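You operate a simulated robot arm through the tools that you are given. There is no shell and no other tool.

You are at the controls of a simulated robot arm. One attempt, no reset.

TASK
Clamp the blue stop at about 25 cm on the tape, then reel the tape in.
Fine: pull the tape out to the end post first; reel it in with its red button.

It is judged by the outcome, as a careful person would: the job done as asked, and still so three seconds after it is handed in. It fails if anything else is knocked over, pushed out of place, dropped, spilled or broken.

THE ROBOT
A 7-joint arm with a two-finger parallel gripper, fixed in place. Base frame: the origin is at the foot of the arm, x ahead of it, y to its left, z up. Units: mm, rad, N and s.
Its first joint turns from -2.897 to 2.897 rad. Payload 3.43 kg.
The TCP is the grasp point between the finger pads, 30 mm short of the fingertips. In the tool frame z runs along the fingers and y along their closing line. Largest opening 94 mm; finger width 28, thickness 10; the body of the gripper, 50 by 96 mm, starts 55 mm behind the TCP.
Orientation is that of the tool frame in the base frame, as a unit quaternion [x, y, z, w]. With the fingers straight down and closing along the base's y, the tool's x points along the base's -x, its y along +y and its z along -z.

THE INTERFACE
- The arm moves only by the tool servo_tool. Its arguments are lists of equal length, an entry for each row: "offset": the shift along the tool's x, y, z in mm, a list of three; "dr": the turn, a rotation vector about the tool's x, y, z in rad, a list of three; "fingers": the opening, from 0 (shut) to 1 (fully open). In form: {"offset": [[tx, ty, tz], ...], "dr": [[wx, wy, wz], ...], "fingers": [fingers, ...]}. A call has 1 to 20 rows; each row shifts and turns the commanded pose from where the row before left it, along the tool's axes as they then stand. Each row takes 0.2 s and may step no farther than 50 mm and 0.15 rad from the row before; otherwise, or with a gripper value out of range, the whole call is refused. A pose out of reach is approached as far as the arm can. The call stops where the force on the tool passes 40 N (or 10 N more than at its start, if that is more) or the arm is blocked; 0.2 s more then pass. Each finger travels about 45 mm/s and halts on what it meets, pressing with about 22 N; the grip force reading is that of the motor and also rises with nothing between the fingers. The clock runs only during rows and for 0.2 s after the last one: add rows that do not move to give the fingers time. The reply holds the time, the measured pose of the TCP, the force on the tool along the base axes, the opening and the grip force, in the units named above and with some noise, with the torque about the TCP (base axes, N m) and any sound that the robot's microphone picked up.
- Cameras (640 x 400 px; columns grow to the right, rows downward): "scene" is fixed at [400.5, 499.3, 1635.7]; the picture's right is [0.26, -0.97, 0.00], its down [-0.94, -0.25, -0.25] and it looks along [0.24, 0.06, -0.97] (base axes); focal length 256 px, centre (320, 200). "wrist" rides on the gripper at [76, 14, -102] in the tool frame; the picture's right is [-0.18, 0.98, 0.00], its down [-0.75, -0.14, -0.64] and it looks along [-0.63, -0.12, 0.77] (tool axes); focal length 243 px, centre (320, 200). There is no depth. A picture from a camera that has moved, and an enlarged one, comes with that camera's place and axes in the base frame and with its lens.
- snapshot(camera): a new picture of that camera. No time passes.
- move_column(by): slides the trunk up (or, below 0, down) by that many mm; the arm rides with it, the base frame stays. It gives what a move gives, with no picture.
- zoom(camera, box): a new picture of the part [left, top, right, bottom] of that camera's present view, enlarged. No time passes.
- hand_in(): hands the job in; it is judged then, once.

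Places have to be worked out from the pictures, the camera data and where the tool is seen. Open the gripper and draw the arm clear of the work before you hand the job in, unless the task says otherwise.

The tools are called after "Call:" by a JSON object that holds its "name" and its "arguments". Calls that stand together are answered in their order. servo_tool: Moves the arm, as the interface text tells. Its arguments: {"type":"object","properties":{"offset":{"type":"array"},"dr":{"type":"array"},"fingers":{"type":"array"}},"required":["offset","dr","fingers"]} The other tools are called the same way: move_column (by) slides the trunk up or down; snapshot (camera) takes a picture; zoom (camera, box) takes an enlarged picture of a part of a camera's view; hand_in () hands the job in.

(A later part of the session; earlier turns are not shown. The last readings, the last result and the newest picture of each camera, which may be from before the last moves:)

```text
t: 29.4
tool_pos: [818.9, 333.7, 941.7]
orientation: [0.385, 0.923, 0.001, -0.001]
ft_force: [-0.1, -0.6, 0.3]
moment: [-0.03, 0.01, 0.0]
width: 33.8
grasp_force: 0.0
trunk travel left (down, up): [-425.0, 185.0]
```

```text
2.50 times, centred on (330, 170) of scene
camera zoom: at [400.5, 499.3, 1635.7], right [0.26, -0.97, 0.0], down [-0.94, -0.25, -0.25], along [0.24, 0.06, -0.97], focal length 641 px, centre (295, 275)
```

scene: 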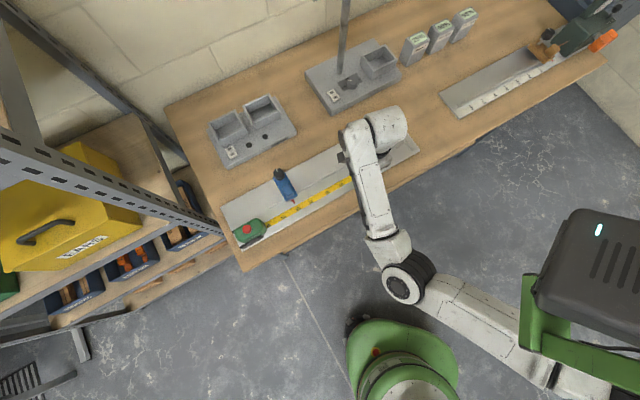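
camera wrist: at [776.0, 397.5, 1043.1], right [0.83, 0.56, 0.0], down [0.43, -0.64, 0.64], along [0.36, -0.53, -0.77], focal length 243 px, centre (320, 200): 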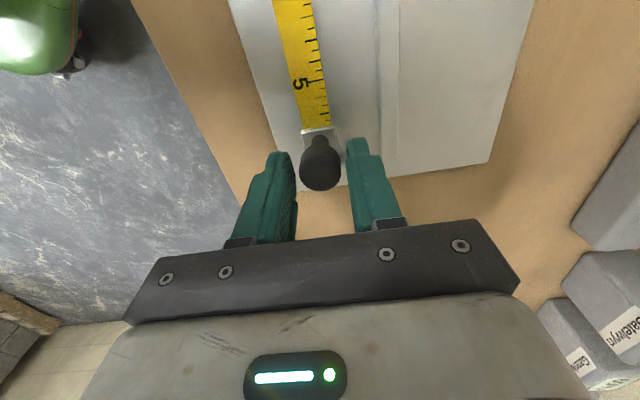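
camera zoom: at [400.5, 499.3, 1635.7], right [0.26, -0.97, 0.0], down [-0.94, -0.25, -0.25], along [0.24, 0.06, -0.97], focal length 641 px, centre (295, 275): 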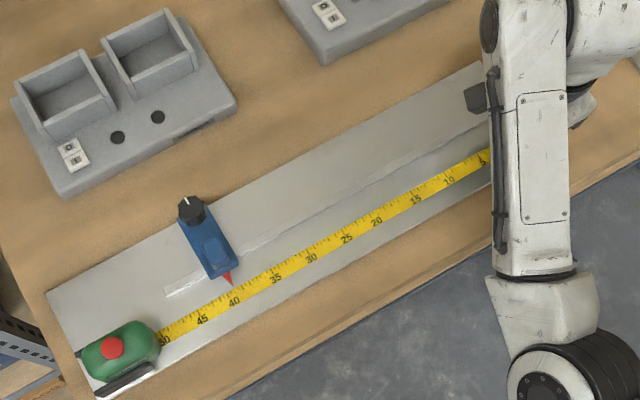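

The tape holds. Scene zoom shows the pointer at about 41 cm, so the stop must travel ~16 cm toward the post. I'll open and lift off the knob, then look at the hook against the post.

Call:
{"name": "servo_tool", "arguments": {"offset": [[0, 0, 0], [0, 0, 0], [0, 0, -20], [0, 0, -30], [10, 0, -30], [30, 0, -20], [30, 0, 0], [0, 0, 0]], "dr": [[0, 0, 0], [0, 0, 0], [0, 0, 0], [0, 0, 0], [0, 0, 0], [0, 0, 0], [0, 0, 0], [0, 0, 0]], "fingers": [0.6, 0.6, 0.6, 0.6, 0.6, 0.6, 0.6, 0.6]}}

Call:
{"name": "snapshot", "arguments": {"camera": "wrist"}}

Call:
{"name": "snapshot", "arguments": {"camera": "scene"}}

```text
t: 31.2
tool_pos: [768.0, 385.4, 1041.8]
orientation: [0.385, 0.923, 0.0, -0.001]
ft_force: [0.1, 0.4, 0.3]
moment: [-0.01, 0.01, 0.04]
width: 56.5
grasp_force: 0.0
trunk travel left (down, up): [-425.0, 185.0]
```

```text
taken
camera wrist: at [725.3, 449.2, 1142.9], right [0.83, 0.56, 0.0], down [0.43, -0.64, 0.64], along [0.36, -0.53, -0.77], focal length 243 px, centre (320, 200)
```

wrist: 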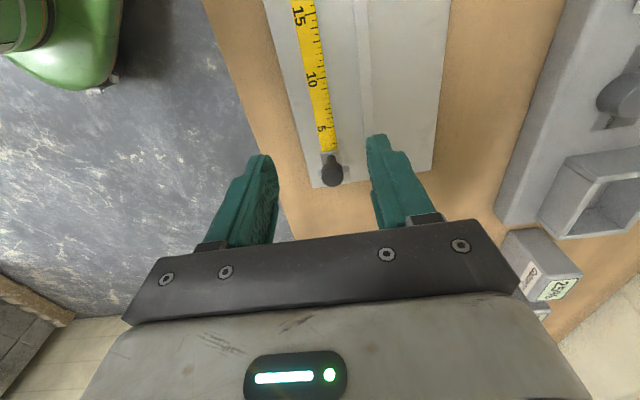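

```text
taken
```

scene: 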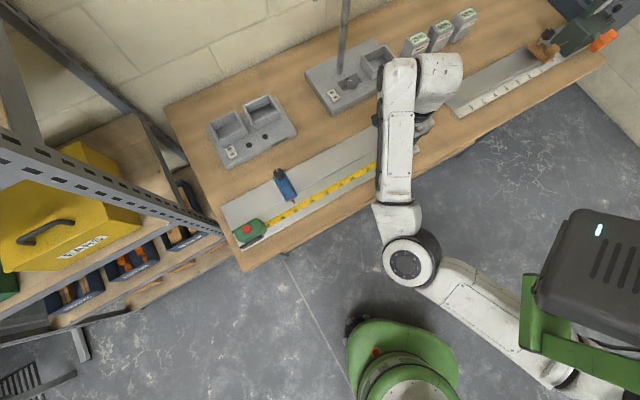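

Tape is out with its zero at the post. Now I'll fly back along the plate at z ≈ 1040 to get a close view of the blue stop, its knob and the pointer.

Call:
{"name": "servo_tool", "arguments": {"offset": [[37, 4.2, 0], [37, 4.2, 0], [37, 4.2, 0], [37, 4.2, 0], [37, 4.2, 0], [37, 4.2, 0], [37, 4.2, 0], [37, 4.2, 0], [37, 4.2, 0], [37, 4.2, 0], [0, 0, 0]], "dr": [[0, 0, 0], [0, 0, 0], [0, 0, 0], [0, 0, 0], [0, 0, 0], [0, 0, 0], [0, 0, 0], [0, 0, 0], [0, 0, 0], [0, 0, 0], [0, 0, 0]], "fingers": [0.6, 0.6, 0.6, 0.6, 0.6, 0.6, 0.6, 0.6, 0.6, 1, 1]}}

Call:
{"name": "snapshot", "arguments": {"camera": "wrist"}}

Call:
{"name": "zoom", "arguments": {"camera": "scene", "box": [350, 90, 440, 180]}}

```text
t: 33.8
tool_pos: [549.4, 661.9, 1006.8]
orientation: [0.389, 0.921, -0.021, 0.0]
ft_force: [0.1, -0.5, 0.0]
moment: [-0.01, -0.02, 0.0]
width: 94.1
grasp_force: 0.0
out of reach, approached as far as the arm can: row 10
trunk travel left (down, up): [-425.0, 185.0]
stopped in row 11: the arm was blocked; the commanded pose is now the measured one
```

```text
taken
camera wrist: at [509.1, 729.6, 1104.8], right [0.83, 0.55, -0.03], down [0.43, -0.61, 0.66], along [0.34, -0.56, -0.75], focal length 243 px, centre (320, 200)
```

wrist: 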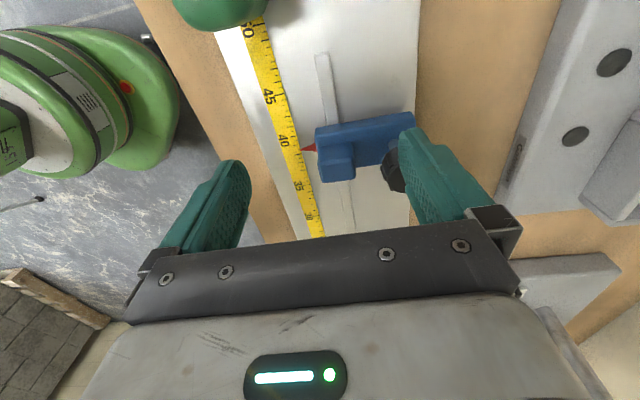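

```text
4.44 times, centred on (395, 135) of scene
camera zoom: at [400.5, 499.3, 1635.7], right [0.26, -0.97, 0.0], down [-0.94, -0.25, -0.25], along [0.24, 0.06, -0.97], focal length 1140 px, centre (-13, 489)
```

zoom: 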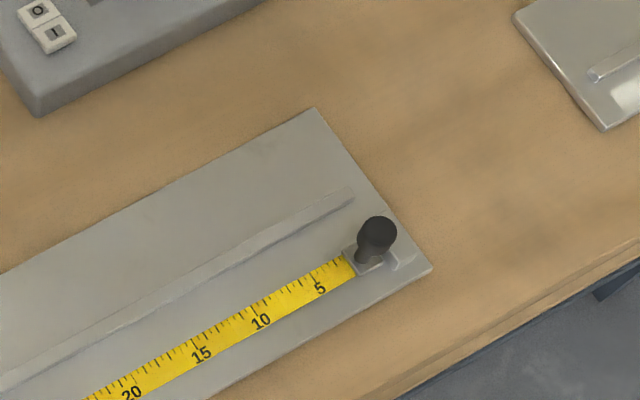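

The hook sits at the post. This pose hit the arm's reach limit because the shoulder is low; raising the trunk should extend reach at bench height, so I'll raise it 170 mm.

Call:
{"name": "move_column", "arguments": {"by": 170}}

Call:
{"name": "snapshot", "arguments": {"camera": "scene"}}

```text
t: 35.7
tool_pos: [549.7, 661.0, 1176.0]
orientation: [0.389, 0.921, -0.02, 0.0]
ft_force: [-0.2, -0.1, 0.1]
moment: [0.01, 0.01, -0.04]
width: 94.1
grasp_force: 0.0
trunk travel left (down, up): [-595.0, 15.0]
```

```text
taken
```

scene: 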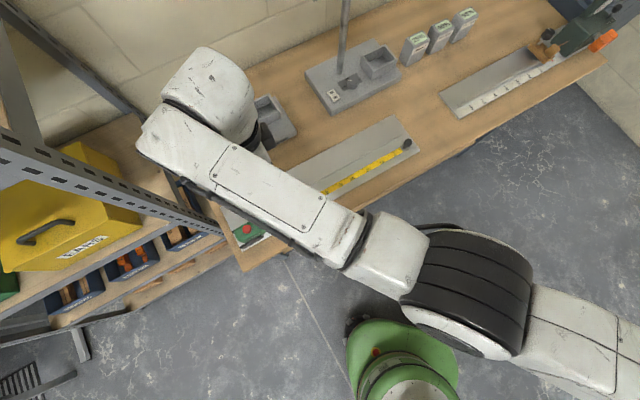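

Fixing the slight tilt and descending back to view height over the stop.

Call:
{"name": "servo_tool", "arguments": {"offset": [[0, 0, 0], [4, 1, 29], [4, 1, 29], [4, 1, 29], [4, 0.5, 29], [3, 0, 20], [0, 0, 0], [0, 0, 0]], "dr": [[-0.037, 0.0156, -0.01], [0, 0, 0], [0, 0, 0], [0, 0, 0], [0, 0, 0], [0, 0, 0], [0, 0, 0], [0, 0, 0]], "fingers": [1, 1, 1, 1, 1, 1, 1, 1]}}

Call:
{"name": "snapshot", "arguments": {"camera": "wrist"}}

Call:
{"name": "zoom", "arguments": {"camera": "wrist", "box": [240, 40, 440, 220]}}

```text
t: 37.5
tool_pos: [536.0, 672.2, 1048.3]
orientation: [0.385, 0.923, 0.001, 0.0]
ft_force: [0.3, -0.2, 0.4]
moment: [-0.03, -0.02, -0.01]
width: 94.0
grasp_force: 0.0
out of reach, approached as far as the arm can: row 5, 6
trunk travel left (down, up): [-595.0, 15.0]
```

```text
taken
camera wrist: at [493.4, 735.5, 1149.9], right [0.83, 0.56, 0.0], down [0.43, -0.64, 0.64], along [0.36, -0.53, -0.77], focal length 243 px, centre (320, 200)
```

wrist: 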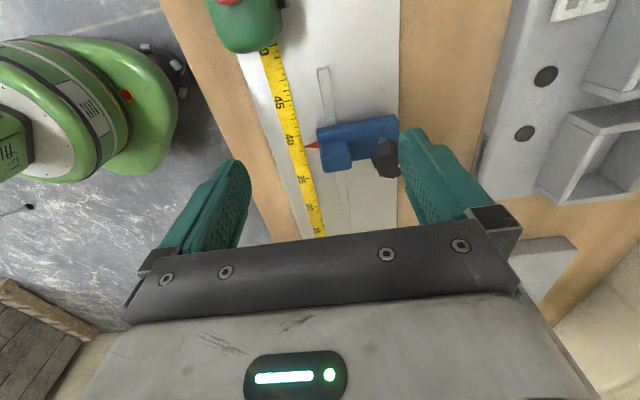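

```text
2.22 times, centred on (340, 130) of wrist
camera zoom: at [493.4, 735.5, 1149.9], right [0.83, 0.56, 0.0], down [0.43, -0.64, 0.64], along [0.36, -0.53, -0.77], focal length 539 px, centre (276, 356)
```

zoom: 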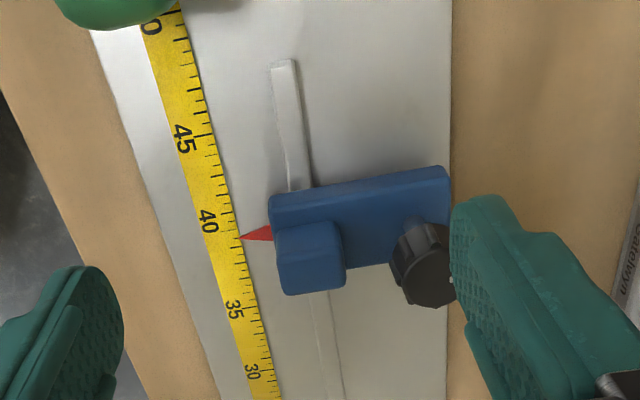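

The blockage seems to come from the wrist's yaw limit at this azimuth (closing across the plate). Gripping along the plate direction is better for sliding the stop anyway, so I'll step inward and yaw the tool back by 90°.

Call:
{"name": "servo_tool", "arguments": {"offset": [[0, -27, 0], [0, -27, 0], [0, 0, 0], [0, 0, 0], [0, 0, 0], [0, 0, 0], [0, 0, 0], [0, 0, 0], [0, 0, 0], [0, 0, 0], [0, 0, 0], [0, 0, 0], [0, 0, 0], [0, 0, 0]], "dr": [[0, 0, 0], [0, 0, 0], [0, 0, -0.1428], [0, 0, -0.1428], [0, 0, -0.1428], [0, 0, -0.1428], [0, 0, -0.1428], [0, 0, -0.1428], [0, 0, -0.1428], [0, 0, -0.1428], [0, 0, -0.1428], [0, 0, -0.1428], [0, 0, -0.1428], [0, 0, 0]], "fingers": [1, 1, 1, 1, 1, 1, 1, 1, 1, 1, 1, 1, 1, 1]}}

Call:
{"name": "snapshot", "arguments": {"camera": "wrist"}}

Call:
{"name": "snapshot", "arguments": {"camera": "scene"}}

```text
t: 40.5
tool_pos: [497.9, 634.8, 1049.2]
orientation: [-0.381, 0.924, 0.001, 0.001]
ft_force: [-0.2, -0.8, -0.6]
moment: [-0.01, 0.0, 0.02]
width: 94.1
grasp_force: 0.1
trunk travel left (down, up): [-595.0, 15.0]
```

```text
taken
camera wrist: at [434.1, 590.6, 1149.7], right [-0.56, 0.83, 0.0], down [0.63, 0.43, 0.64], along [0.53, 0.36, -0.77], focal length 243 px, centre (320, 200)
```

wrist: 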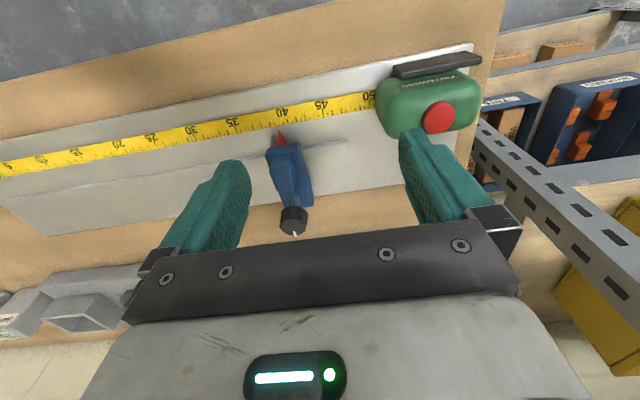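

```text
taken
```

scene: 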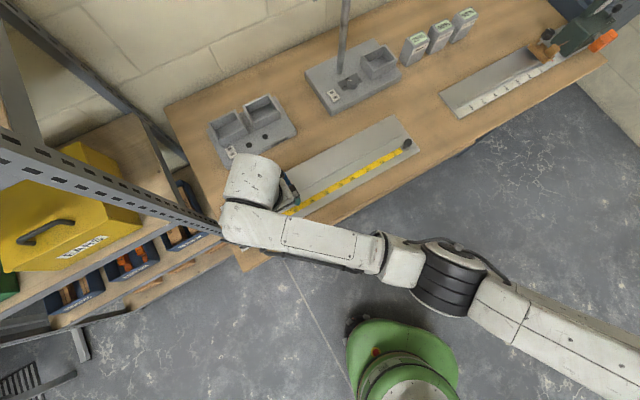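

Excellent view: the tape, pointer and stop are all visible. Zooming for the pointer reading and the stop's geometry.

Call:
{"name": "zoom", "arguments": {"camera": "wrist", "box": [220, 80, 380, 250]}}

Call:
{"name": "zoom", "arguments": {"camera": "wrist", "box": [230, 90, 330, 160]}}

```text
2.35 times, centred on (300, 165) of wrist
camera zoom: at [434.1, 590.6, 1149.7], right [-0.56, 0.83, 0.0], down [0.63, 0.43, 0.64], along [0.53, 0.36, -0.77], focal length 571 px, centre (367, 282)
```

zoom: 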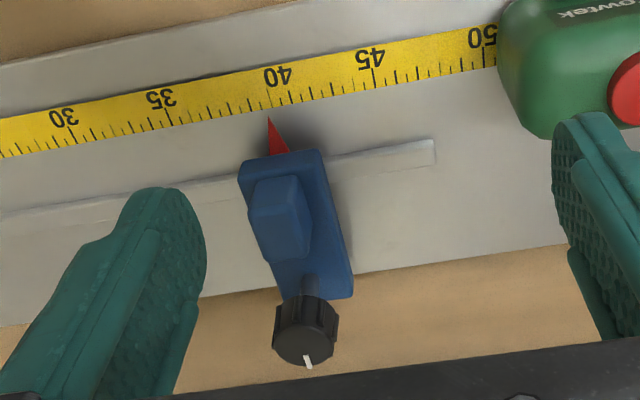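

```text
5.71 times, centred on (280, 125) of wrist
camera zoom: at [434.1, 590.6, 1149.7], right [-0.56, 0.83, 0.0], down [0.63, 0.43, 0.64], along [0.53, 0.36, -0.77], focal length 1386 px, centre (549, 629)
```

zoom: 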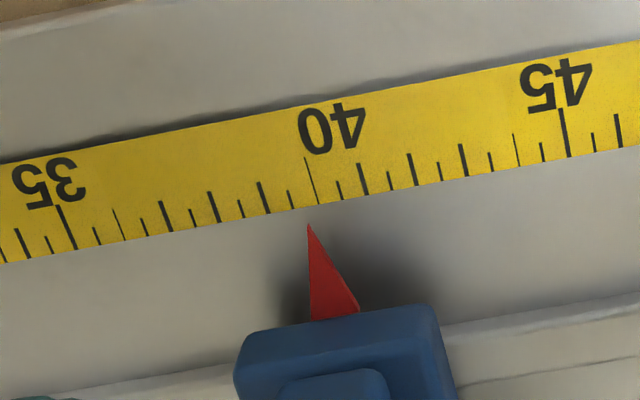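

Pointer reads ~40 cm; the stop must go +150 mm toward the post. Stop centre line is at about (578.8, 643.8) for a grip across its ~38 mm base, clamp knob top near (608, 674, 964). I'll hover above the stop's body with fingers closing along the plate.

Call:
{"name": "servo_tool", "arguments": {"offset": [[-16, -12.6, 8], [-16, -12.6, 8], [-16, -12.7, 12], [-15.6, -12.7, 15], [0, 0, 10], [0, 0, 0], [0, 0, 0]], "dr": [[0, 0, 0], [0, 0, 0], [0, 0, 0], [0, 0, 0], [0, 0, 0], [0, 0, 0], [0, 0, 0]], "fingers": [0.9, 0.9, 0.9, 0.9, 0.9, 0.75, 0.75]}}

Call:
{"name": "snapshot", "arguments": {"camera": "wrist"}}

Call:
{"name": "snapshot", "arguments": {"camera": "scene"}}

```text
t: 42.1
tool_pos: [578.9, 642.2, 996.3]
orientation: [-0.381, 0.925, 0.001, 0.0]
ft_force: [-0.9, -0.1, -0.3]
moment: [-0.03, 0.02, -0.03]
width: 70.7
grasp_force: 0.0
trunk travel left (down, up): [-595.0, 15.0]
```

```text
taken
camera wrist: at [515.2, 598.3, 1097.2], right [-0.56, 0.83, 0.0], down [0.63, 0.43, 0.64], along [0.53, 0.36, -0.77], focal length 243 px, centre (320, 200)
```

wrist: 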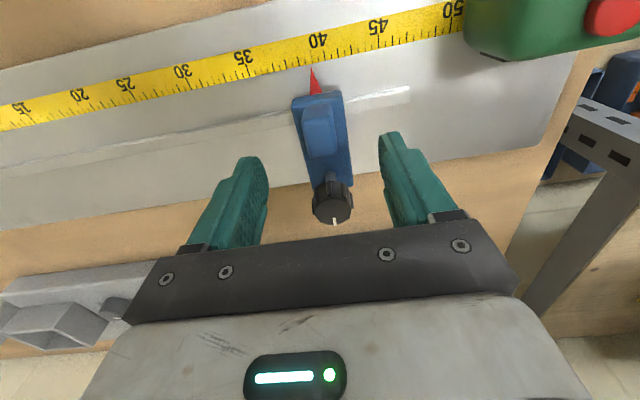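

```text
taken
```

scene: 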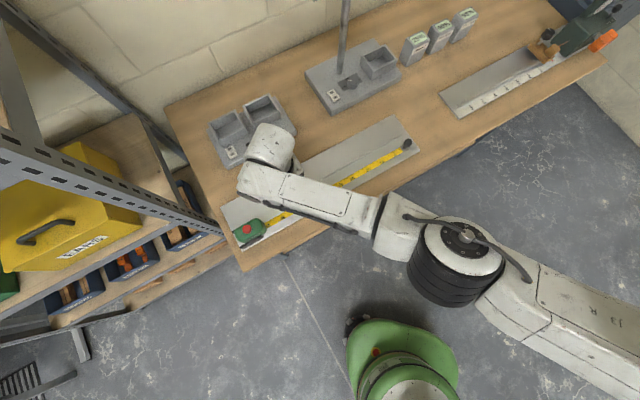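

The TCP is lined up over the stop's body. Descending to z ≈ 926 with fingers straddling the base (open 70 mm).

Call:
{"name": "servo_tool", "arguments": {"offset": [[0, 0, 20], [0, 0, 20], [0, 0, 20], [0, 0, 9], [0, 0, 0]], "dr": [[0, 0, 0], [0, 0, 0], [0, 0, 0], [0, 0, 0], [0, 0, 0]], "fingers": [0.75, 0.75, 0.75, 0.75, 0.75]}}

Call:
{"name": "snapshot", "arguments": {"camera": "wrist"}}

```text
t: 43.3
tool_pos: [573.8, 628.2, 947.7]
orientation: [-0.38, 0.925, 0.001, 0.001]
ft_force: [0.1, 0.2, 0.9]
moment: [0.01, 0.01, -0.04]
width: 70.6
grasp_force: 0.1
out of reach, approached as far as the arm can: row 1, 2, 3, 4
trunk travel left (down, up): [-595.0, 15.0]
```

```text
taken
camera wrist: at [508.2, 584.5, 1048.4], right [-0.56, 0.83, 0.0], down [0.63, 0.43, 0.64], along [0.53, 0.36, -0.77], focal length 243 px, centre (320, 200)
```

wrist: 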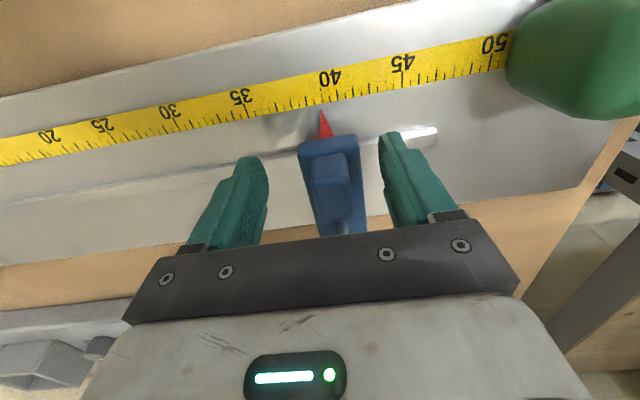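

Lower poses got out of reach with the trunk raised, so the shoulder is actually high; lowering the trunk is what extends reach. I'll lift the tool straight up first, then lower the trunk in stages.

Call:
{"name": "servo_tool", "arguments": {"offset": [[0, 0, -30], [0, 0, -40], [0, 0, -45], [0, 0, -45], [0, 0, -45], [0, 0, -45], [0, 0, 0]], "dr": [[0, 0, 0], [0, 0, 0], [0, 0, 0], [0, 0, 0], [0, 0, 0], [0, 0, 0], [0, 0, 0]], "fingers": [0.75, 0.75, 0.75, 0.75, 0.75, 0.75, 0.75]}}

```text
t: 44.9
tool_pos: [558.1, 635.4, 1167.6]
orientation: [-0.403, 0.915, 0.012, 0.001]
ft_force: [-0.8, -0.2, -0.2]
moment: [-0.01, -0.01, 0.03]
width: 70.6
grasp_force: 0.0
out of reach, approached as far as the arm can: row 2, 3
trunk travel left (down, up): [-595.0, 15.0]
```

Call:
{"name": "servo_tool", "arguments": {"offset": [[0, 0, 0], [0, 0, 0], [0, 0, 0]], "dr": [[0, 0, 0], [0, 0, 0], [0, 0, 0]], "fingers": [0.75, 0.75, 0.75]}}

Call:
{"name": "snapshot", "arguments": {"camera": "scene"}}

```text
t: 45.7
tool_pos: [557.8, 636.2, 1166.8]
orientation: [-0.403, 0.915, 0.013, 0.001]
ft_force: [-0.2, -0.3, -0.8]
moment: [0.0, 0.01, 0.0]
width: 70.5
grasp_force: 0.1
trunk travel left (down, up): [-595.0, 15.0]
```

```text
taken
```

scene: 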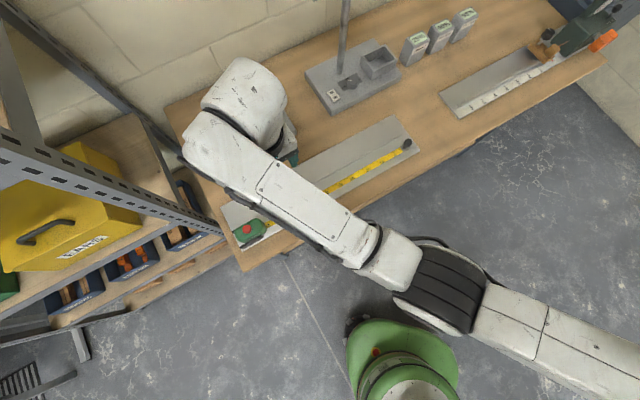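

Stable at z 1167. Lowering the trunk 150 mm.

Call:
{"name": "move_column", "arguments": {"by": -150}}

```text
t: 47.5
tool_pos: [557.6, 635.4, 1017.2]
orientation: [-0.403, 0.915, 0.014, 0.002]
ft_force: [-0.2, 0.5, -0.3]
moment: [0.02, 0.01, 0.02]
width: 70.5
grasp_force: 0.0
trunk travel left (down, up): [-445.0, 165.0]
```

Correct the small tilt/yaw error, lift 150 mm again, then lower the trunk further.

Call:
{"name": "servo_tool", "arguments": {"offset": [[0, 0, -10], [0, 0, -35], [0, 0, -35], [0, 0, -35], [0, 0, -35], [0, 0, 0], [0, 0, 0]], "dr": [[0.024, 0.015, -0.047], [0, 0, 0], [0, 0, 0], [0, 0, 0], [0, 0, 0], [0, 0, 0], [0, 0, 0]], "fingers": [0.75, 0.75, 0.75, 0.75, 0.75, 0.75, 0.75]}}

```text
t: 49.3
tool_pos: [546.5, 629.6, 1108.2]
orientation: [-0.431, 0.901, -0.04, -0.023]
ft_force: [0.6, -0.8, 0.6]
moment: [0.01, 0.01, 0.02]
width: 70.6
grasp_force: 0.1
trunk travel left (down, up): [-445.0, 165.0]
stopped in row 7: the arm was blocked; the commanded pose is now the measured one
```

The arm blocks near its extension limit (elbow ~520 mm out, forearm ~350 mm). I'll draw inward and down a bit and restore the vertical orientation, then test the reach nearer the stop's target spot.

Call:
{"name": "servo_tool", "arguments": {"offset": [[20, 0, 10], [20, 0, 14], [20, 0, 14], [0, 0, 0], [0, 0, 0]], "dr": [[0, 0, 0], [-0.026, -0.038, -0.055], [-0.026, -0.038, -0.055], [0, 0, 0], [0, 0, 0]], "fingers": [0.75, 0.75, 0.75, 0.75, 0.75]}}

Call:
{"name": "snapshot", "arguments": {"camera": "scene"}}

```text
t: 50.5
tool_pos: [509.4, 580.1, 1073.8]
orientation: [-0.48, 0.877, 0.003, -0.002]
ft_force: [0.1, -0.3, 0.3]
moment: [-0.02, -0.01, -0.01]
width: 70.3
grasp_force: 0.0
trunk travel left (down, up): [-445.0, 165.0]
```

```text
taken
```

scene: 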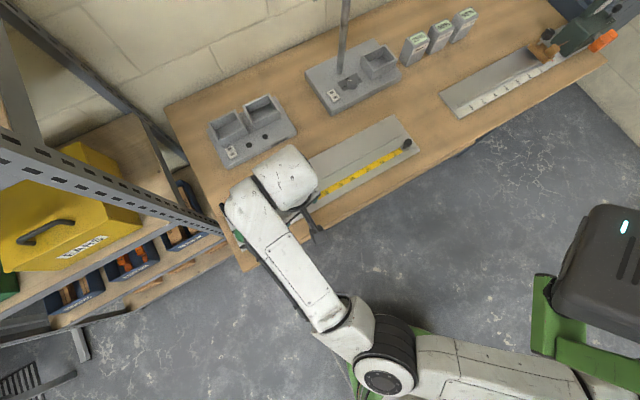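

I rotated the yaw the wrong way; fixing that (+0.22 rad), then hovering again over the stop with the trunk at this lower setting.

Call:
{"name": "servo_tool", "arguments": {"offset": [[0, 0, 0], [0, 0, 0], [-23.5, -0.9, 16], [-23.5, -0.9, 16], [-23.5, -0.9, 16], [-23.5, -0.9, 16], [0, 0, 8], [0, 0, 0], [0, 0, 0]], "dr": [[0, 0, 0.11], [0, 0, 0.11], [0, 0, 0], [0, 0, 0], [0, 0, 0], [0, 0, 0], [0, 0, 0], [0, 0, 0], [0, 0, 0]], "fingers": [0.75, 0.75, 0.75, 0.75, 0.75, 0.75, 0.75, 0.75, 0.75]}}

Call:
{"name": "snapshot", "arguments": {"camera": "wrist"}}

```text
t: 52.5
tool_pos: [576.2, 644.1, 1003.0]
orientation: [-0.38, 0.925, 0.004, -0.002]
ft_force: [0.0, -0.7, 0.3]
moment: [-0.01, -0.04, 0.01]
width: 70.5
grasp_force: 0.1
trunk travel left (down, up): [-445.0, 165.0]
```

```text
taken
camera wrist: at [514.1, 600.3, 1104.5], right [-0.56, 0.83, 0.01], down [0.64, 0.43, 0.64], along [0.53, 0.36, -0.77], focal length 243 px, centre (320, 200)
```

wrist: 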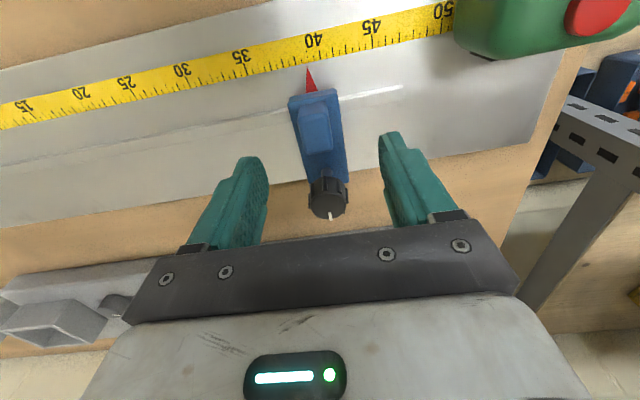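

Reach is fine here. Descend to z ≈ 926 straddling the stop's base, shifting ~2.5 mm toward +e1 to centre it.

Call:
{"name": "servo_tool", "arguments": {"offset": [[0, -2.5, 20], [0, 0, 20], [0, 0, 20], [0, 0, 16], [0, 0, 0], [0, 0, 0]], "dr": [[0, 0, 0], [0, 0, 0], [0, 0, 0], [0, 0, 0], [0, 0, 0], [0, 0, 0]], "fingers": [0.75, 0.75, 0.75, 0.75, 0.75, 0.75]}}

Call:
{"name": "snapshot", "arguments": {"camera": "wrist"}}

```text
t: 53.9
tool_pos: [579.2, 642.1, 929.3]
orientation: [-0.38, 0.925, 0.004, -0.002]
ft_force: [0.4, 0.9, 0.1]
moment: [-0.01, -0.03, 0.01]
width: 70.3
grasp_force: 0.1
trunk travel left (down, up): [-445.0, 165.0]
```

```text
taken
camera wrist: at [514.9, 598.2, 1030.4], right [-0.56, 0.83, 0.01], down [0.64, 0.43, 0.64], along [0.53, 0.36, -0.77], focal length 243 px, centre (320, 200)
```

wrist: 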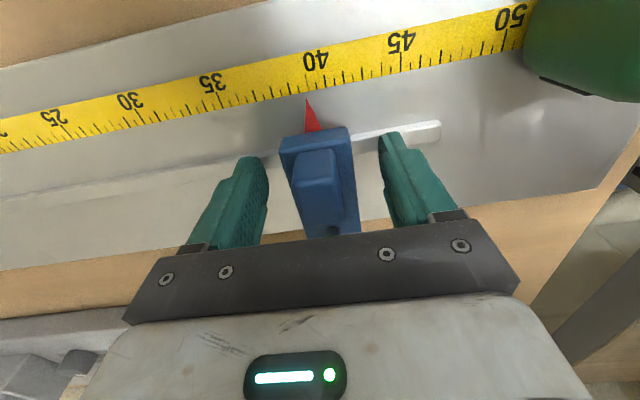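

In position with no contact. Closing the fingers on the stop's base.

Call:
{"name": "servo_tool", "arguments": {"offset": [[0, 0, 0], [0, 0, 0], [0, 0, 0], [0, 0, 0], [0, 0, 0]], "dr": [[0, 0, 0], [0, 0, 0], [0, 0, 0], [0, 0, 0], [0, 0, 0]], "fingers": [0.3, 0.25, 0.25, 0.25, 0.25]}}

Call:
{"name": "snapshot", "arguments": {"camera": "wrist"}}

```text
t: 55.1
tool_pos: [577.6, 642.1, 929.6]
orientation: [-0.381, 0.925, 0.002, -0.001]
ft_force: [0.5, 0.8, 0.3]
moment: [-0.48, -0.33, 0.77]
width: 39.2
grasp_force: 45.0
trunk travel left (down, up): [-445.0, 165.0]
```

```text
taken
camera wrist: at [514.9, 598.2, 1030.5], right [-0.56, 0.83, 0.01], down [0.64, 0.43, 0.64], along [0.53, 0.36, -0.77], focal length 243 px, centre (320, 200)
```

wrist: 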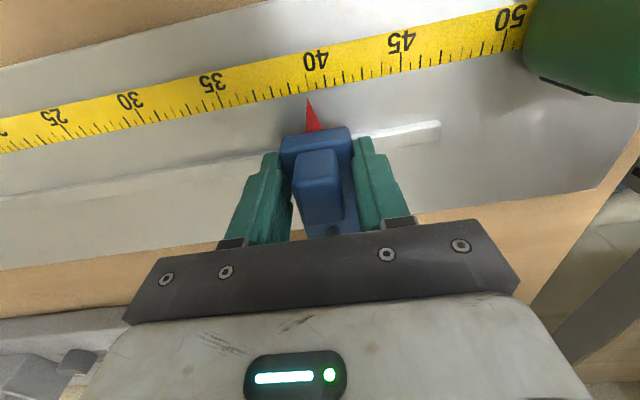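

Gripped at 39 mm, forces balanced. Test-slide 10 mm toward the post (tool −y).

Call:
{"name": "servo_tool", "arguments": {"offset": [[0, -3, 0], [0, -4, 0], [0, -3, 0], [0, 0, 0]], "dr": [[0, 0, 0], [0, 0, 0], [0, 0, 0], [0, 0, 0]], "fingers": [0.25, 0.25, 0.25, 0.25]}}

Call:
{"name": "zoom", "arguments": {"camera": "wrist", "box": [220, 30, 420, 200]}}

```text
t: 56.1
tool_pos: [585.2, 635.1, 930.0]
orientation: [-0.381, 0.925, 0.003, -0.002]
ft_force: [-11.1, -8.0, 11.2]
moment: [-0.46, 0.0, 1.03]
width: 39.3
grasp_force: 45.0
trunk travel left (down, up): [-445.0, 165.0]
```

```text
2.35 times, centred on (320, 115) of wrist
camera zoom: at [522.1, 591.0, 1030.5], right [-0.56, 0.83, 0.01], down [0.64, 0.43, 0.64], along [0.53, 0.36, -0.77], focal length 571 px, centre (320, 400)
```

zoom: 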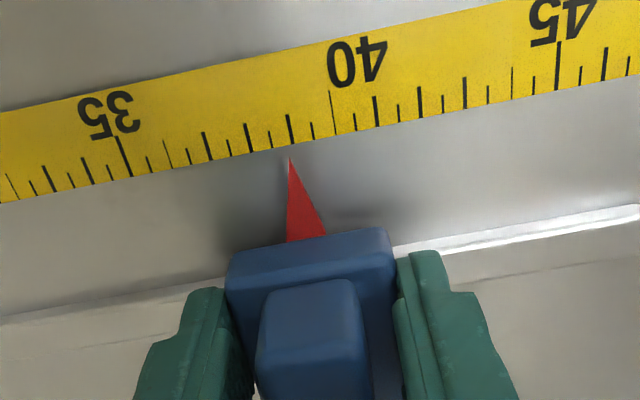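

It slides freely: pointer now at ~38.9 cm. Trim the small loads and slide 60 mm further.

Call:
{"name": "servo_tool", "arguments": {"offset": [[0.7, -8, -0.3], [0, -10, 0], [0, -10, 0], [0, -12, 0], [0, -12, 0], [0, -8, 0], [0, 0, 0]], "dr": [[0, 0, 0], [0, 0, 0], [0, 0, 0], [0, 0, 0], [0, 0, 0], [0, 0, 0], [0, 0, 0]], "fingers": [0.25, 0.25, 0.25, 0.25, 0.25, 0.25, 0.25]}}

```text
t: 57.7
tool_pos: [628.8, 591.3, 929.5]
orientation: [-0.381, 0.925, 0.002, -0.001]
ft_force: [-12.5, -12.6, 28.1]
moment: [-0.73, -0.08, 1.03]
width: 39.6
grasp_force: 44.7
trunk travel left (down, up): [-445.0, 165.0]
```

Call:
{"name": "servo_tool", "arguments": {"offset": [[1, -8, -0.7], [0, -10, 0], [0, -10, 0], [0, -10, 0], [0, -8, 0], [0, 0, 0]], "dr": [[0, 0, 0], [0, 0, 0], [0, 0, 0], [0, 0, 0], [0, 0, 0], [0, 0, 0]], "fingers": [0.25, 0.25, 0.25, 0.25, 0.25, 0.25]}}

Call:
{"name": "snapshot", "arguments": {"camera": "wrist"}}

Call:
{"name": "zoom", "arguments": {"camera": "wrist", "box": [220, 30, 420, 200]}}

```text
t: 59.1
tool_pos: [661.5, 559.2, 929.2]
orientation: [-0.381, 0.924, 0.004, 0.001]
ft_force: [12.9, 13.3, 21.3]
moment: [-0.01, -0.72, 0.99]
width: 39.5
grasp_force: 44.9
trunk travel left (down, up): [-445.0, 165.0]
```

```text
taken
camera wrist: at [597.5, 514.6, 1029.5], right [-0.56, 0.83, 0.01], down [0.64, 0.42, 0.64], along [0.53, 0.37, -0.76], focal length 243 px, centre (320, 200)
```

wrist: 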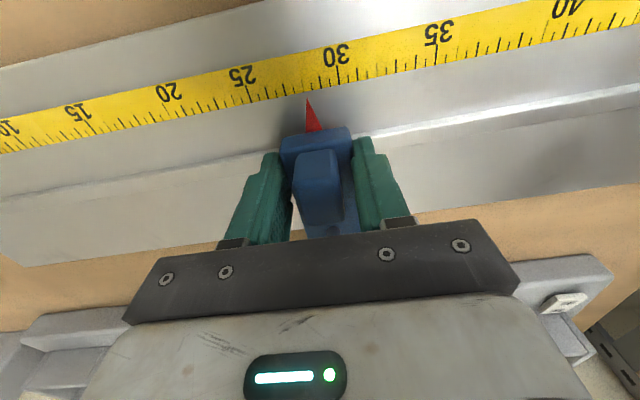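

```text
2.35 times, centred on (320, 115) of wrist
camera zoom: at [597.5, 514.6, 1029.5], right [-0.56, 0.83, 0.01], down [0.64, 0.42, 0.64], along [0.53, 0.37, -0.76], focal length 571 px, centre (320, 400)
```

zoom: 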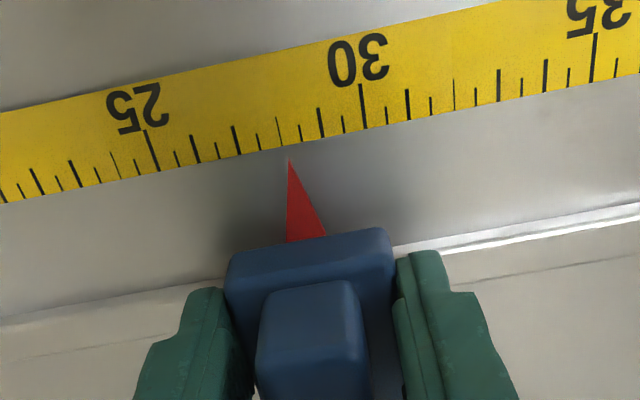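

Pointer now reads ~28.1 cm. Move 31 mm more with load trims, then read again.

Call:
{"name": "servo_tool", "arguments": {"offset": [[-0.6, -6, -0.5], [0, -9, 0], [0, -9, 0], [0, -6.5, 0], [0, 0, 0]], "dr": [[0, 0, 0], [0, 0, 0], [0, 0, 0], [0, 0, 0], [0, 0, 0]], "fingers": [0.25, 0.25, 0.25, 0.25, 0.25]}}

Call:
{"name": "zoom", "arguments": {"camera": "wrist", "box": [220, 30, 420, 200]}}

```text
t: 60.3
tool_pos: [682.0, 536.8, 929.9]
orientation: [-0.38, 0.925, 0.003, -0.001]
ft_force: [13.7, 13.9, 17.0]
moment: [-0.32, -0.46, 1.04]
width: 39.4
grasp_force: 44.7
trunk travel left (down, up): [-445.0, 165.0]
```

```text
2.35 times, centred on (320, 115) of wrist
camera zoom: at [619.5, 493.1, 1029.7], right [-0.56, 0.83, 0.01], down [0.64, 0.43, 0.64], along [0.53, 0.36, -0.77], focal length 571 px, centre (320, 400)
```

zoom: 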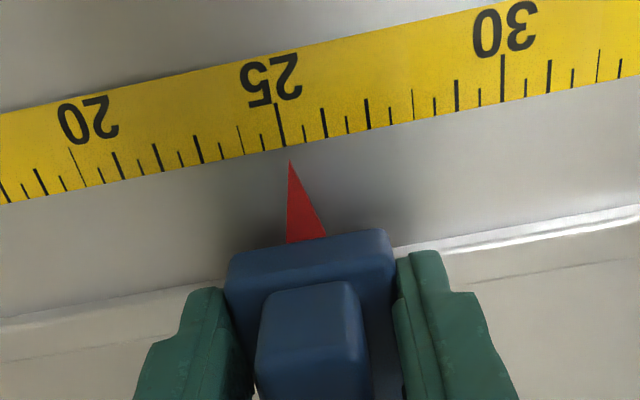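

Reading is ~25.1 cm. I'll relieve the side load, nudge 0.8 mm, and open the fingers.

Call:
{"name": "servo_tool", "arguments": {"offset": [[-1, -0.8, -0.3], [0, 0, 0], [0, 0, 0], [0, 0, 0], [0, 0, 0], [0, 0, 0]], "dr": [[0, 0, 0], [0, 0, 0], [0, 0, 0], [0, 0, 0], [0, 0, 0], [0, 0, 0]], "fingers": [0.25, 0.25, 0.5, 0.7, 0.7, 0.7]}}

Call:
{"name": "zoom", "arguments": {"camera": "wrist", "box": [220, 30, 420, 200]}}

```text
t: 61.7
tool_pos: [682.7, 537.8, 927.1]
orientation: [-0.381, 0.925, 0.004, -0.002]
ft_force: [0.6, 0.9, 0.1]
moment: [-0.03, 0.01, 0.01]
width: 65.8
grasp_force: 0.0
trunk travel left (down, up): [-445.0, 165.0]
```

```text
2.35 times, centred on (320, 115) of wrist
camera zoom: at [620.1, 493.3, 1028.9], right [-0.56, 0.83, 0.01], down [0.64, 0.43, 0.64], along [0.53, 0.36, -0.77], focal length 571 px, centre (320, 400)
```

zoom: 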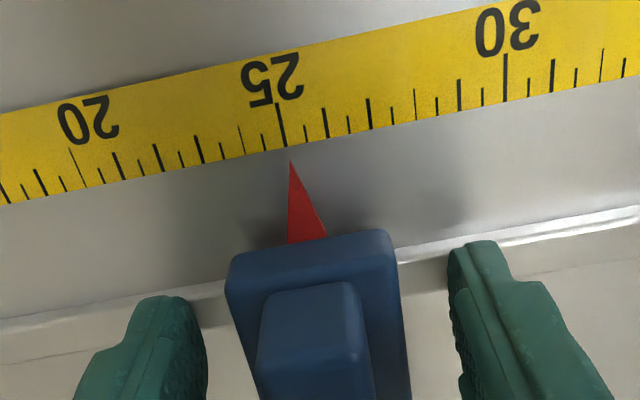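

Still ~25.1 cm. Now lift and move over the clamp knob (expected near (713, 568), top z ~964), staying at z ≈ 1010 to check reach.

Call:
{"name": "servo_tool", "arguments": {"offset": [[0, 0, -25], [0, 0, -30], [0, 0, -28], [-15, 0, 0], [-15, 0, 0], [-13, 0, 0], [0, 0, 0], [0, 0, 0]], "dr": [[0, 0, 0], [0, 0, 0], [0, 0, 0], [0, 0, 0], [0, 0, 0], [0, 0, 0], [0, 0, 0], [0, 0, 0]], "fingers": [0.7, 0.7, 0.7, 0.7, 0.7, 0.7, 0.7, 0.7]}}

Call:
{"name": "snapshot", "arguments": {"camera": "wrist"}}

Call:
{"name": "snapshot", "arguments": {"camera": "scene"}}

```text
t: 63.5
tool_pos: [712.9, 567.9, 1012.8]
orientation: [-0.382, 0.924, 0.003, -0.003]
ft_force: [0.2, -0.1, 0.1]
moment: [-0.06, -0.01, -0.04]
width: 65.9
grasp_force: 0.0
trunk travel left (down, up): [-445.0, 165.0]
```

```text
taken
camera wrist: at [650.6, 524.1, 1113.4], right [-0.56, 0.83, 0.01], down [0.64, 0.43, 0.64], along [0.53, 0.36, -0.77], focal length 243 px, centre (320, 200)
```

wrist: 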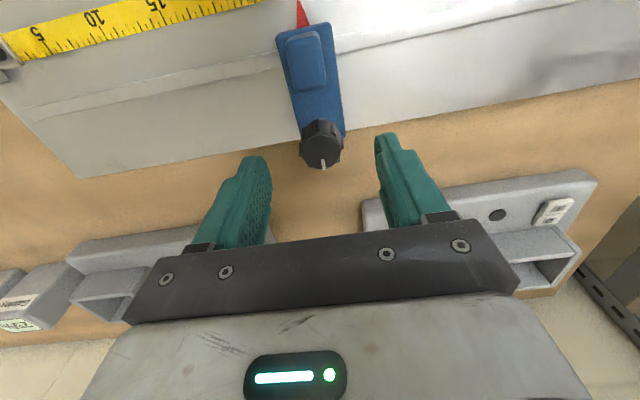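

```text
taken
```

scene: 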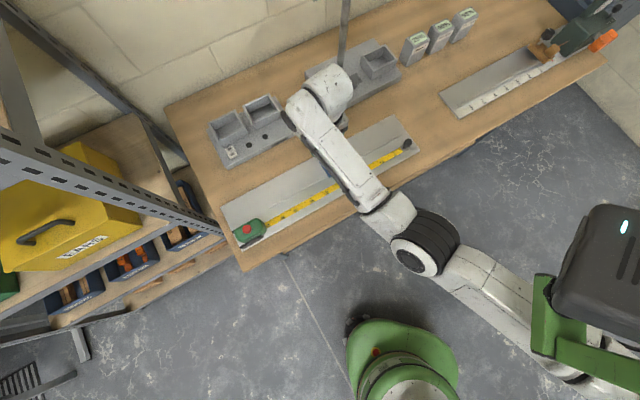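

Reach is fine here. Zooming to align over the clamp knob and note its marker.

Call:
{"name": "zoom", "arguments": {"camera": "wrist", "box": [270, 100, 380, 190]}}

```text
4.44 times, centred on (325, 145) of wrist
camera zoom: at [650.6, 524.1, 1113.4], right [-0.56, 0.83, 0.01], down [0.64, 0.43, 0.64], along [0.53, 0.36, -0.77], focal length 1078 px, centre (298, 444)
```

zoom: 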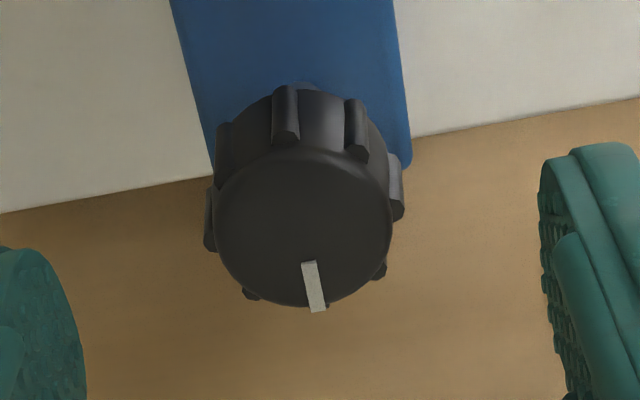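

Knob centre is at about (717.5, 570.1); I'll shift ~5 mm outward and 1.7 mm along, then descend around the knob to TCP z ≈ 961.

Call:
{"name": "servo_tool", "arguments": {"offset": [[-4.8, -1.7, 10], [0, 0, 15], [0, 0, 15], [0, 0, 11], [0, 0, 0], [0, 0, 0]], "dr": [[0, 0, 0], [0, 0, 0], [0, 0, 0], [0, 0, 0], [0, 0, 0], [0, 0, 0]], "fingers": [0.7, 0.7, 0.7, 0.7, 0.7, 0.7]}}

Call:
{"name": "snapshot", "arguments": {"camera": "wrist"}}

```text
t: 64.9
tool_pos: [719.1, 570.2, 959.7]
orientation: [-0.381, 0.925, 0.002, -0.001]
ft_force: [0.3, -0.9, 0.2]
moment: [0.02, -0.01, -0.01]
width: 65.4
grasp_force: 0.1
trunk travel left (down, up): [-445.0, 165.0]
```

```text
taken
camera wrist: at [655.8, 526.2, 1061.1], right [-0.56, 0.83, 0.01], down [0.64, 0.43, 0.64], along [0.53, 0.36, -0.77], focal length 243 px, centre (320, 200)
```

wrist: 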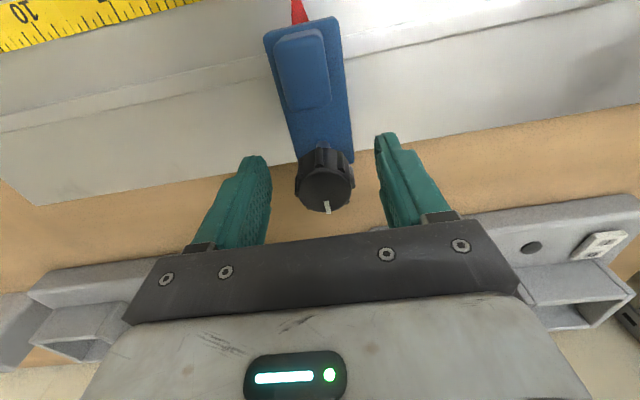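

Call:
{"name": "zoom", "arguments": {"camera": "wrist", "box": [230, 130, 420, 240]}}

```text
3.37 times, centred on (325, 185) of wrist
camera zoom: at [655.8, 526.2, 1061.1], right [-0.56, 0.83, 0.01], down [0.64, 0.43, 0.64], along [0.53, 0.36, -0.77], focal length 817 px, centre (303, 250)
```

zoom: 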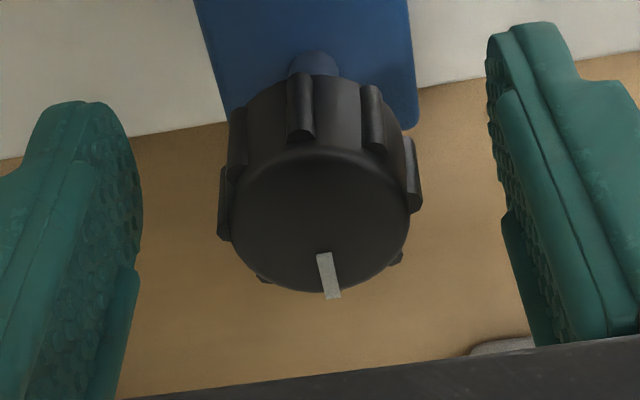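

The knob is ~2.5 mm off toward −e1 relative to the finger midline. Shifting, then closing gently on the knob so the stop isn't dragged.

Call:
{"name": "servo_tool", "arguments": {"offset": [[0, 2.3, 0], [0, 0, 0], [0, 0, 0]], "dr": [[0, 0, 0], [0, 0, 0], [0, 0, 0]], "fingers": [0.7, 0.45, 0.45]}}

Call:
{"name": "zoom", "arguments": {"camera": "wrist", "box": [230, 130, 420, 240]}}

```text
t: 65.7
tool_pos: [717.7, 572.2, 959.6]
orientation: [-0.382, 0.924, 0.003, -0.002]
ft_force: [0.6, -0.2, -0.4]
moment: [-0.01, 0.0, 0.01]
width: 42.3
grasp_force: 0.1
trunk travel left (down, up): [-445.0, 165.0]
```

```text
3.37 times, centred on (325, 185) of wrist
camera zoom: at [654.5, 528.2, 1061.6], right [-0.56, 0.83, 0.01], down [0.64, 0.43, 0.64], along [0.53, 0.36, -0.77], focal length 817 px, centre (303, 250)
```

zoom: 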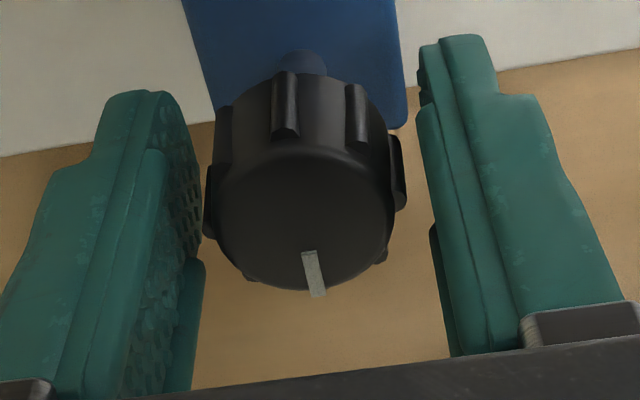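

Well centred at the pad level (≈6 mm gap each side). Closing on the knob.

Call:
{"name": "servo_tool", "arguments": {"offset": [[0, 0, 0], [0, 0, 0], [0, 0, 0], [0, 0, 0]], "dr": [[0, 0, 0], [0, 0, 0], [0, 0, 0], [0, 0, 0]], "fingers": [0.36, 0.2, 0.2, 0.2]}}

Call:
{"name": "snapshot", "arguments": {"camera": "wrist"}}

Call:
{"name": "zoom", "arguments": {"camera": "scene", "box": [260, 110, 420, 230]}}

```text
t: 66.7
tool_pos: [718.0, 572.5, 961.1]
orientation: [-0.381, 0.924, 0.003, -0.003]
ft_force: [-0.5, 0.6, 0.9]
moment: [-0.01, -0.06, 0.0]
width: 28.9
grasp_force: 45.0
trunk travel left (down, up): [-445.0, 165.0]
```

```text
taken
camera wrist: at [654.5, 528.2, 1061.6], right [-0.56, 0.83, 0.01], down [0.64, 0.43, 0.64], along [0.53, 0.36, -0.77], focal length 243 px, centre (320, 200)
```

wrist: 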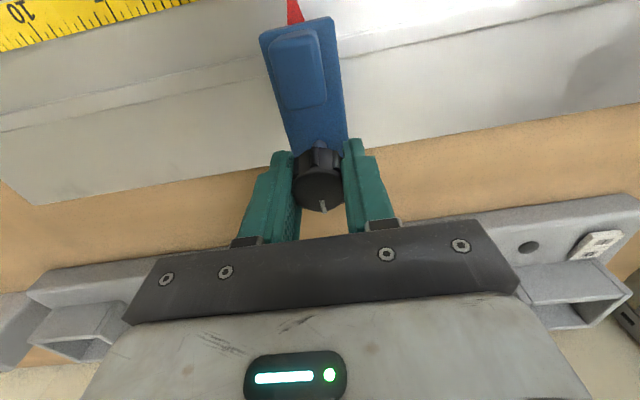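

```text
3.33 times, centred on (340, 170) of scene
camera zoom: at [400.5, 499.3, 1635.7], right [0.26, -0.97, 0.0], down [-0.94, -0.25, -0.25], along [0.24, 0.06, -0.97], focal length 855 px, centre (253, 300)
```

zoom: 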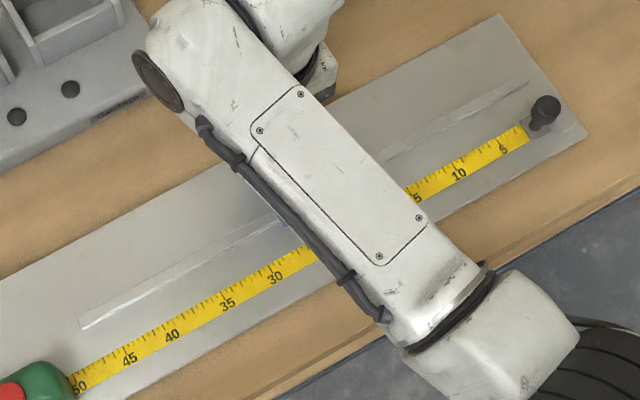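

Gripped the knob (28.9 mm) with no side load. Now turn it clockwise (seen from above) in small steps and watch the torque.

Call:
{"name": "servo_tool", "arguments": {"offset": [[0, 0, 0], [0, 0, 0], [0, 0, 0], [0, 0, 0], [0, 0, 0]], "dr": [[0, 0, 0.1], [0, 0, 0.1], [0, 0, 0.1], [0, 0, 0.1], [0, 0, 0]], "fingers": [0.2, 0.2, 0.2, 0.2, 0.2]}}

Call:
{"name": "zoom", "arguments": {"camera": "wrist", "box": [230, 0, 420, 240]}}

```text
t: 67.9
tool_pos: [717.4, 571.7, 960.6]
orientation: [-0.19, 0.982, 0.002, -0.001]
ft_force: [7.0, 5.9, -6.1]
moment: [0.29, -0.72, -0.02]
width: 28.9
grasp_force: 45.0
trunk travel left (down, up): [-445.0, 165.0]
```

```text
1.67 times, centred on (325, 120) of wrist
camera zoom: at [642.4, 556.7, 1061.8], right [-0.19, 0.98, 0.01], down [0.76, 0.15, 0.64], along [0.63, 0.13, -0.77], focal length 404 px, centre (312, 333)
```

zoom: 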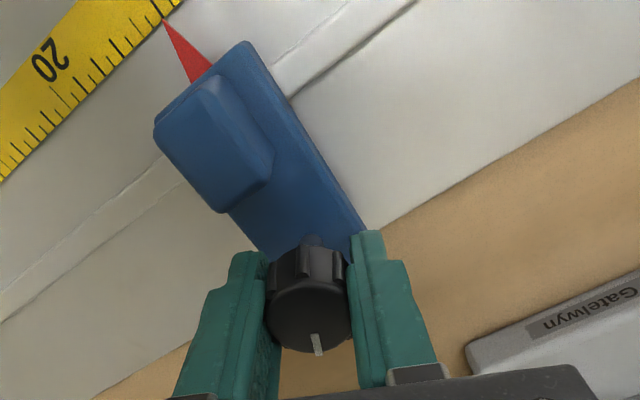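

The knob turns with the gripper, no torque yet. Continue turning clockwise.

Call:
{"name": "servo_tool", "arguments": {"offset": [[0, 0, 0], [0, 0, 0], [0, 0, 0], [0, 0, 0], [0, 0, 0], [0, 0, 0]], "dr": [[0, 0, 0.12], [0, 0, 0.12], [0, 0, 0.12], [0, 0, 0.12], [0, 0, 0.12], [0, 0, 0]], "fingers": [0.2, 0.2, 0.2, 0.2, 0.2, 0.2]}}

Call:
{"name": "zoom", "arguments": {"camera": "wrist", "box": [180, 0, 420, 240]}}

```text
t: 69.3
tool_pos: [716.3, 571.5, 960.1]
orientation: [0.109, 0.994, 0.001, -0.002]
ft_force: [7.0, 6.0, 1.0]
moment: [-0.1, -0.49, 0.0]
width: 29.0
grasp_force: 44.6
trunk travel left (down, up): [-445.0, 165.0]
```

```text
1.67 times, centred on (300, 120) of wrist
camera zoom: at [646.6, 602.4, 1062.0], right [0.39, 0.92, 0.0], down [0.71, -0.3, 0.64], along [0.59, -0.25, -0.77], focal length 404 px, centre (353, 333)
```

zoom: 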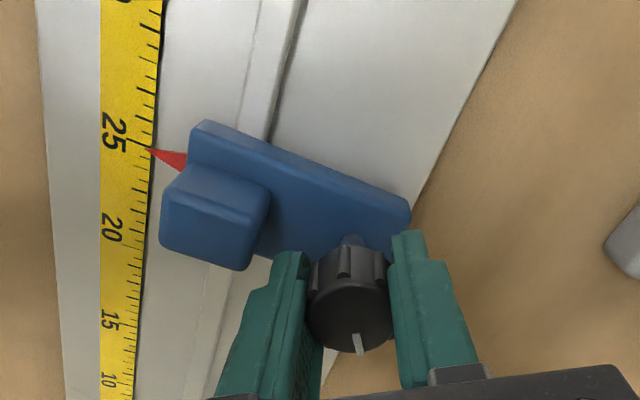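

Pointer still near 25. Continue turning.

Call:
{"name": "servo_tool", "arguments": {"offset": [[0, 0, 0], [0, 0, 0], [0, 0, 0], [0, 0, 0], [0, 0, 0], [0, 0, 0]], "dr": [[0, 0, 0.12], [0, 0, 0.12], [0, 0, 0.12], [0, 0, 0.12], [0, 0, 0.12], [0, 0, 0]], "fingers": [0.2, 0.2, 0.2, 0.2, 0.2, 0.2]}}

Call:
{"name": "snapshot", "arguments": {"camera": "wrist"}}

```text
t: 70.7
tool_pos: [716.9, 572.2, 960.6]
orientation: [0.399, 0.917, 0.0, -0.003]
ft_force: [7.1, 7.4, 0.3]
moment: [0.11, -0.11, -0.03]
width: 29.0
grasp_force: 44.8
trunk travel left (down, up): [-445.0, 165.0]
```

```text
taken
camera wrist: at [676.5, 636.8, 1061.9], right [0.84, 0.54, 0.0], down [0.41, -0.65, 0.64], along [0.34, -0.54, -0.77], focal length 243 px, centre (320, 200)
```

wrist: 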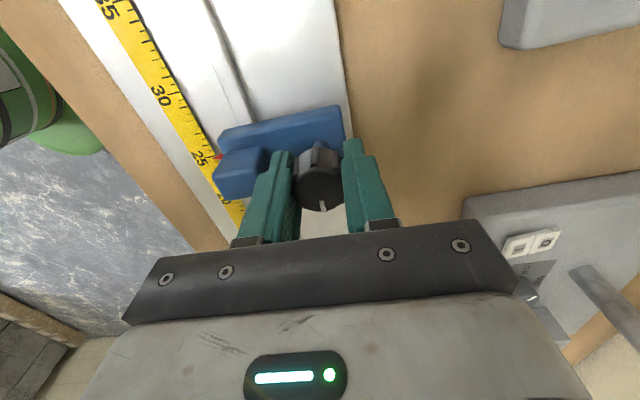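

No torque after 92°. Continue as far as the wrist allows.

Call:
{"name": "servo_tool", "arguments": {"offset": [[0, 0, 0], [0, 0, 0], [0, 0, 0], [0, 0, 0], [0, 0, 0], [0, 0, 0]], "dr": [[0, 0, 0.12], [0, 0, 0.12], [0, 0, 0.12], [0, 0, 0.12], [0, 0, 0.12], [0, 0, 0]], "fingers": [0.2, 0.2, 0.2, 0.2, 0.2, 0.2]}}

Call:
{"name": "zoom", "arguments": {"camera": "wrist", "box": [180, 80, 420, 240]}}

```text
t: 72.1
tool_pos: [716.7, 570.1, 960.8]
orientation: [0.652, 0.758, -0.001, -0.004]
ft_force: [-1.0, -2.3, 1.2]
moment: [-0.09, -0.03, 0.34]
width: 28.9
grasp_force: 44.7
trunk travel left (down, up): [-445.0, 165.0]
```

```text
2.50 times, centred on (300, 160) of wrist
camera zoom: at [720.6, 648.2, 1061.5], right [1.0, -0.04, -0.01], down [-0.02, -0.77, 0.64], along [-0.03, -0.64, -0.77], focal length 606 px, centre (370, 300)
```

zoom: 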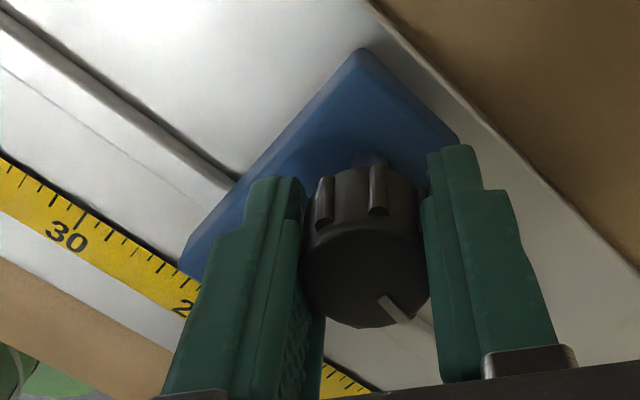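

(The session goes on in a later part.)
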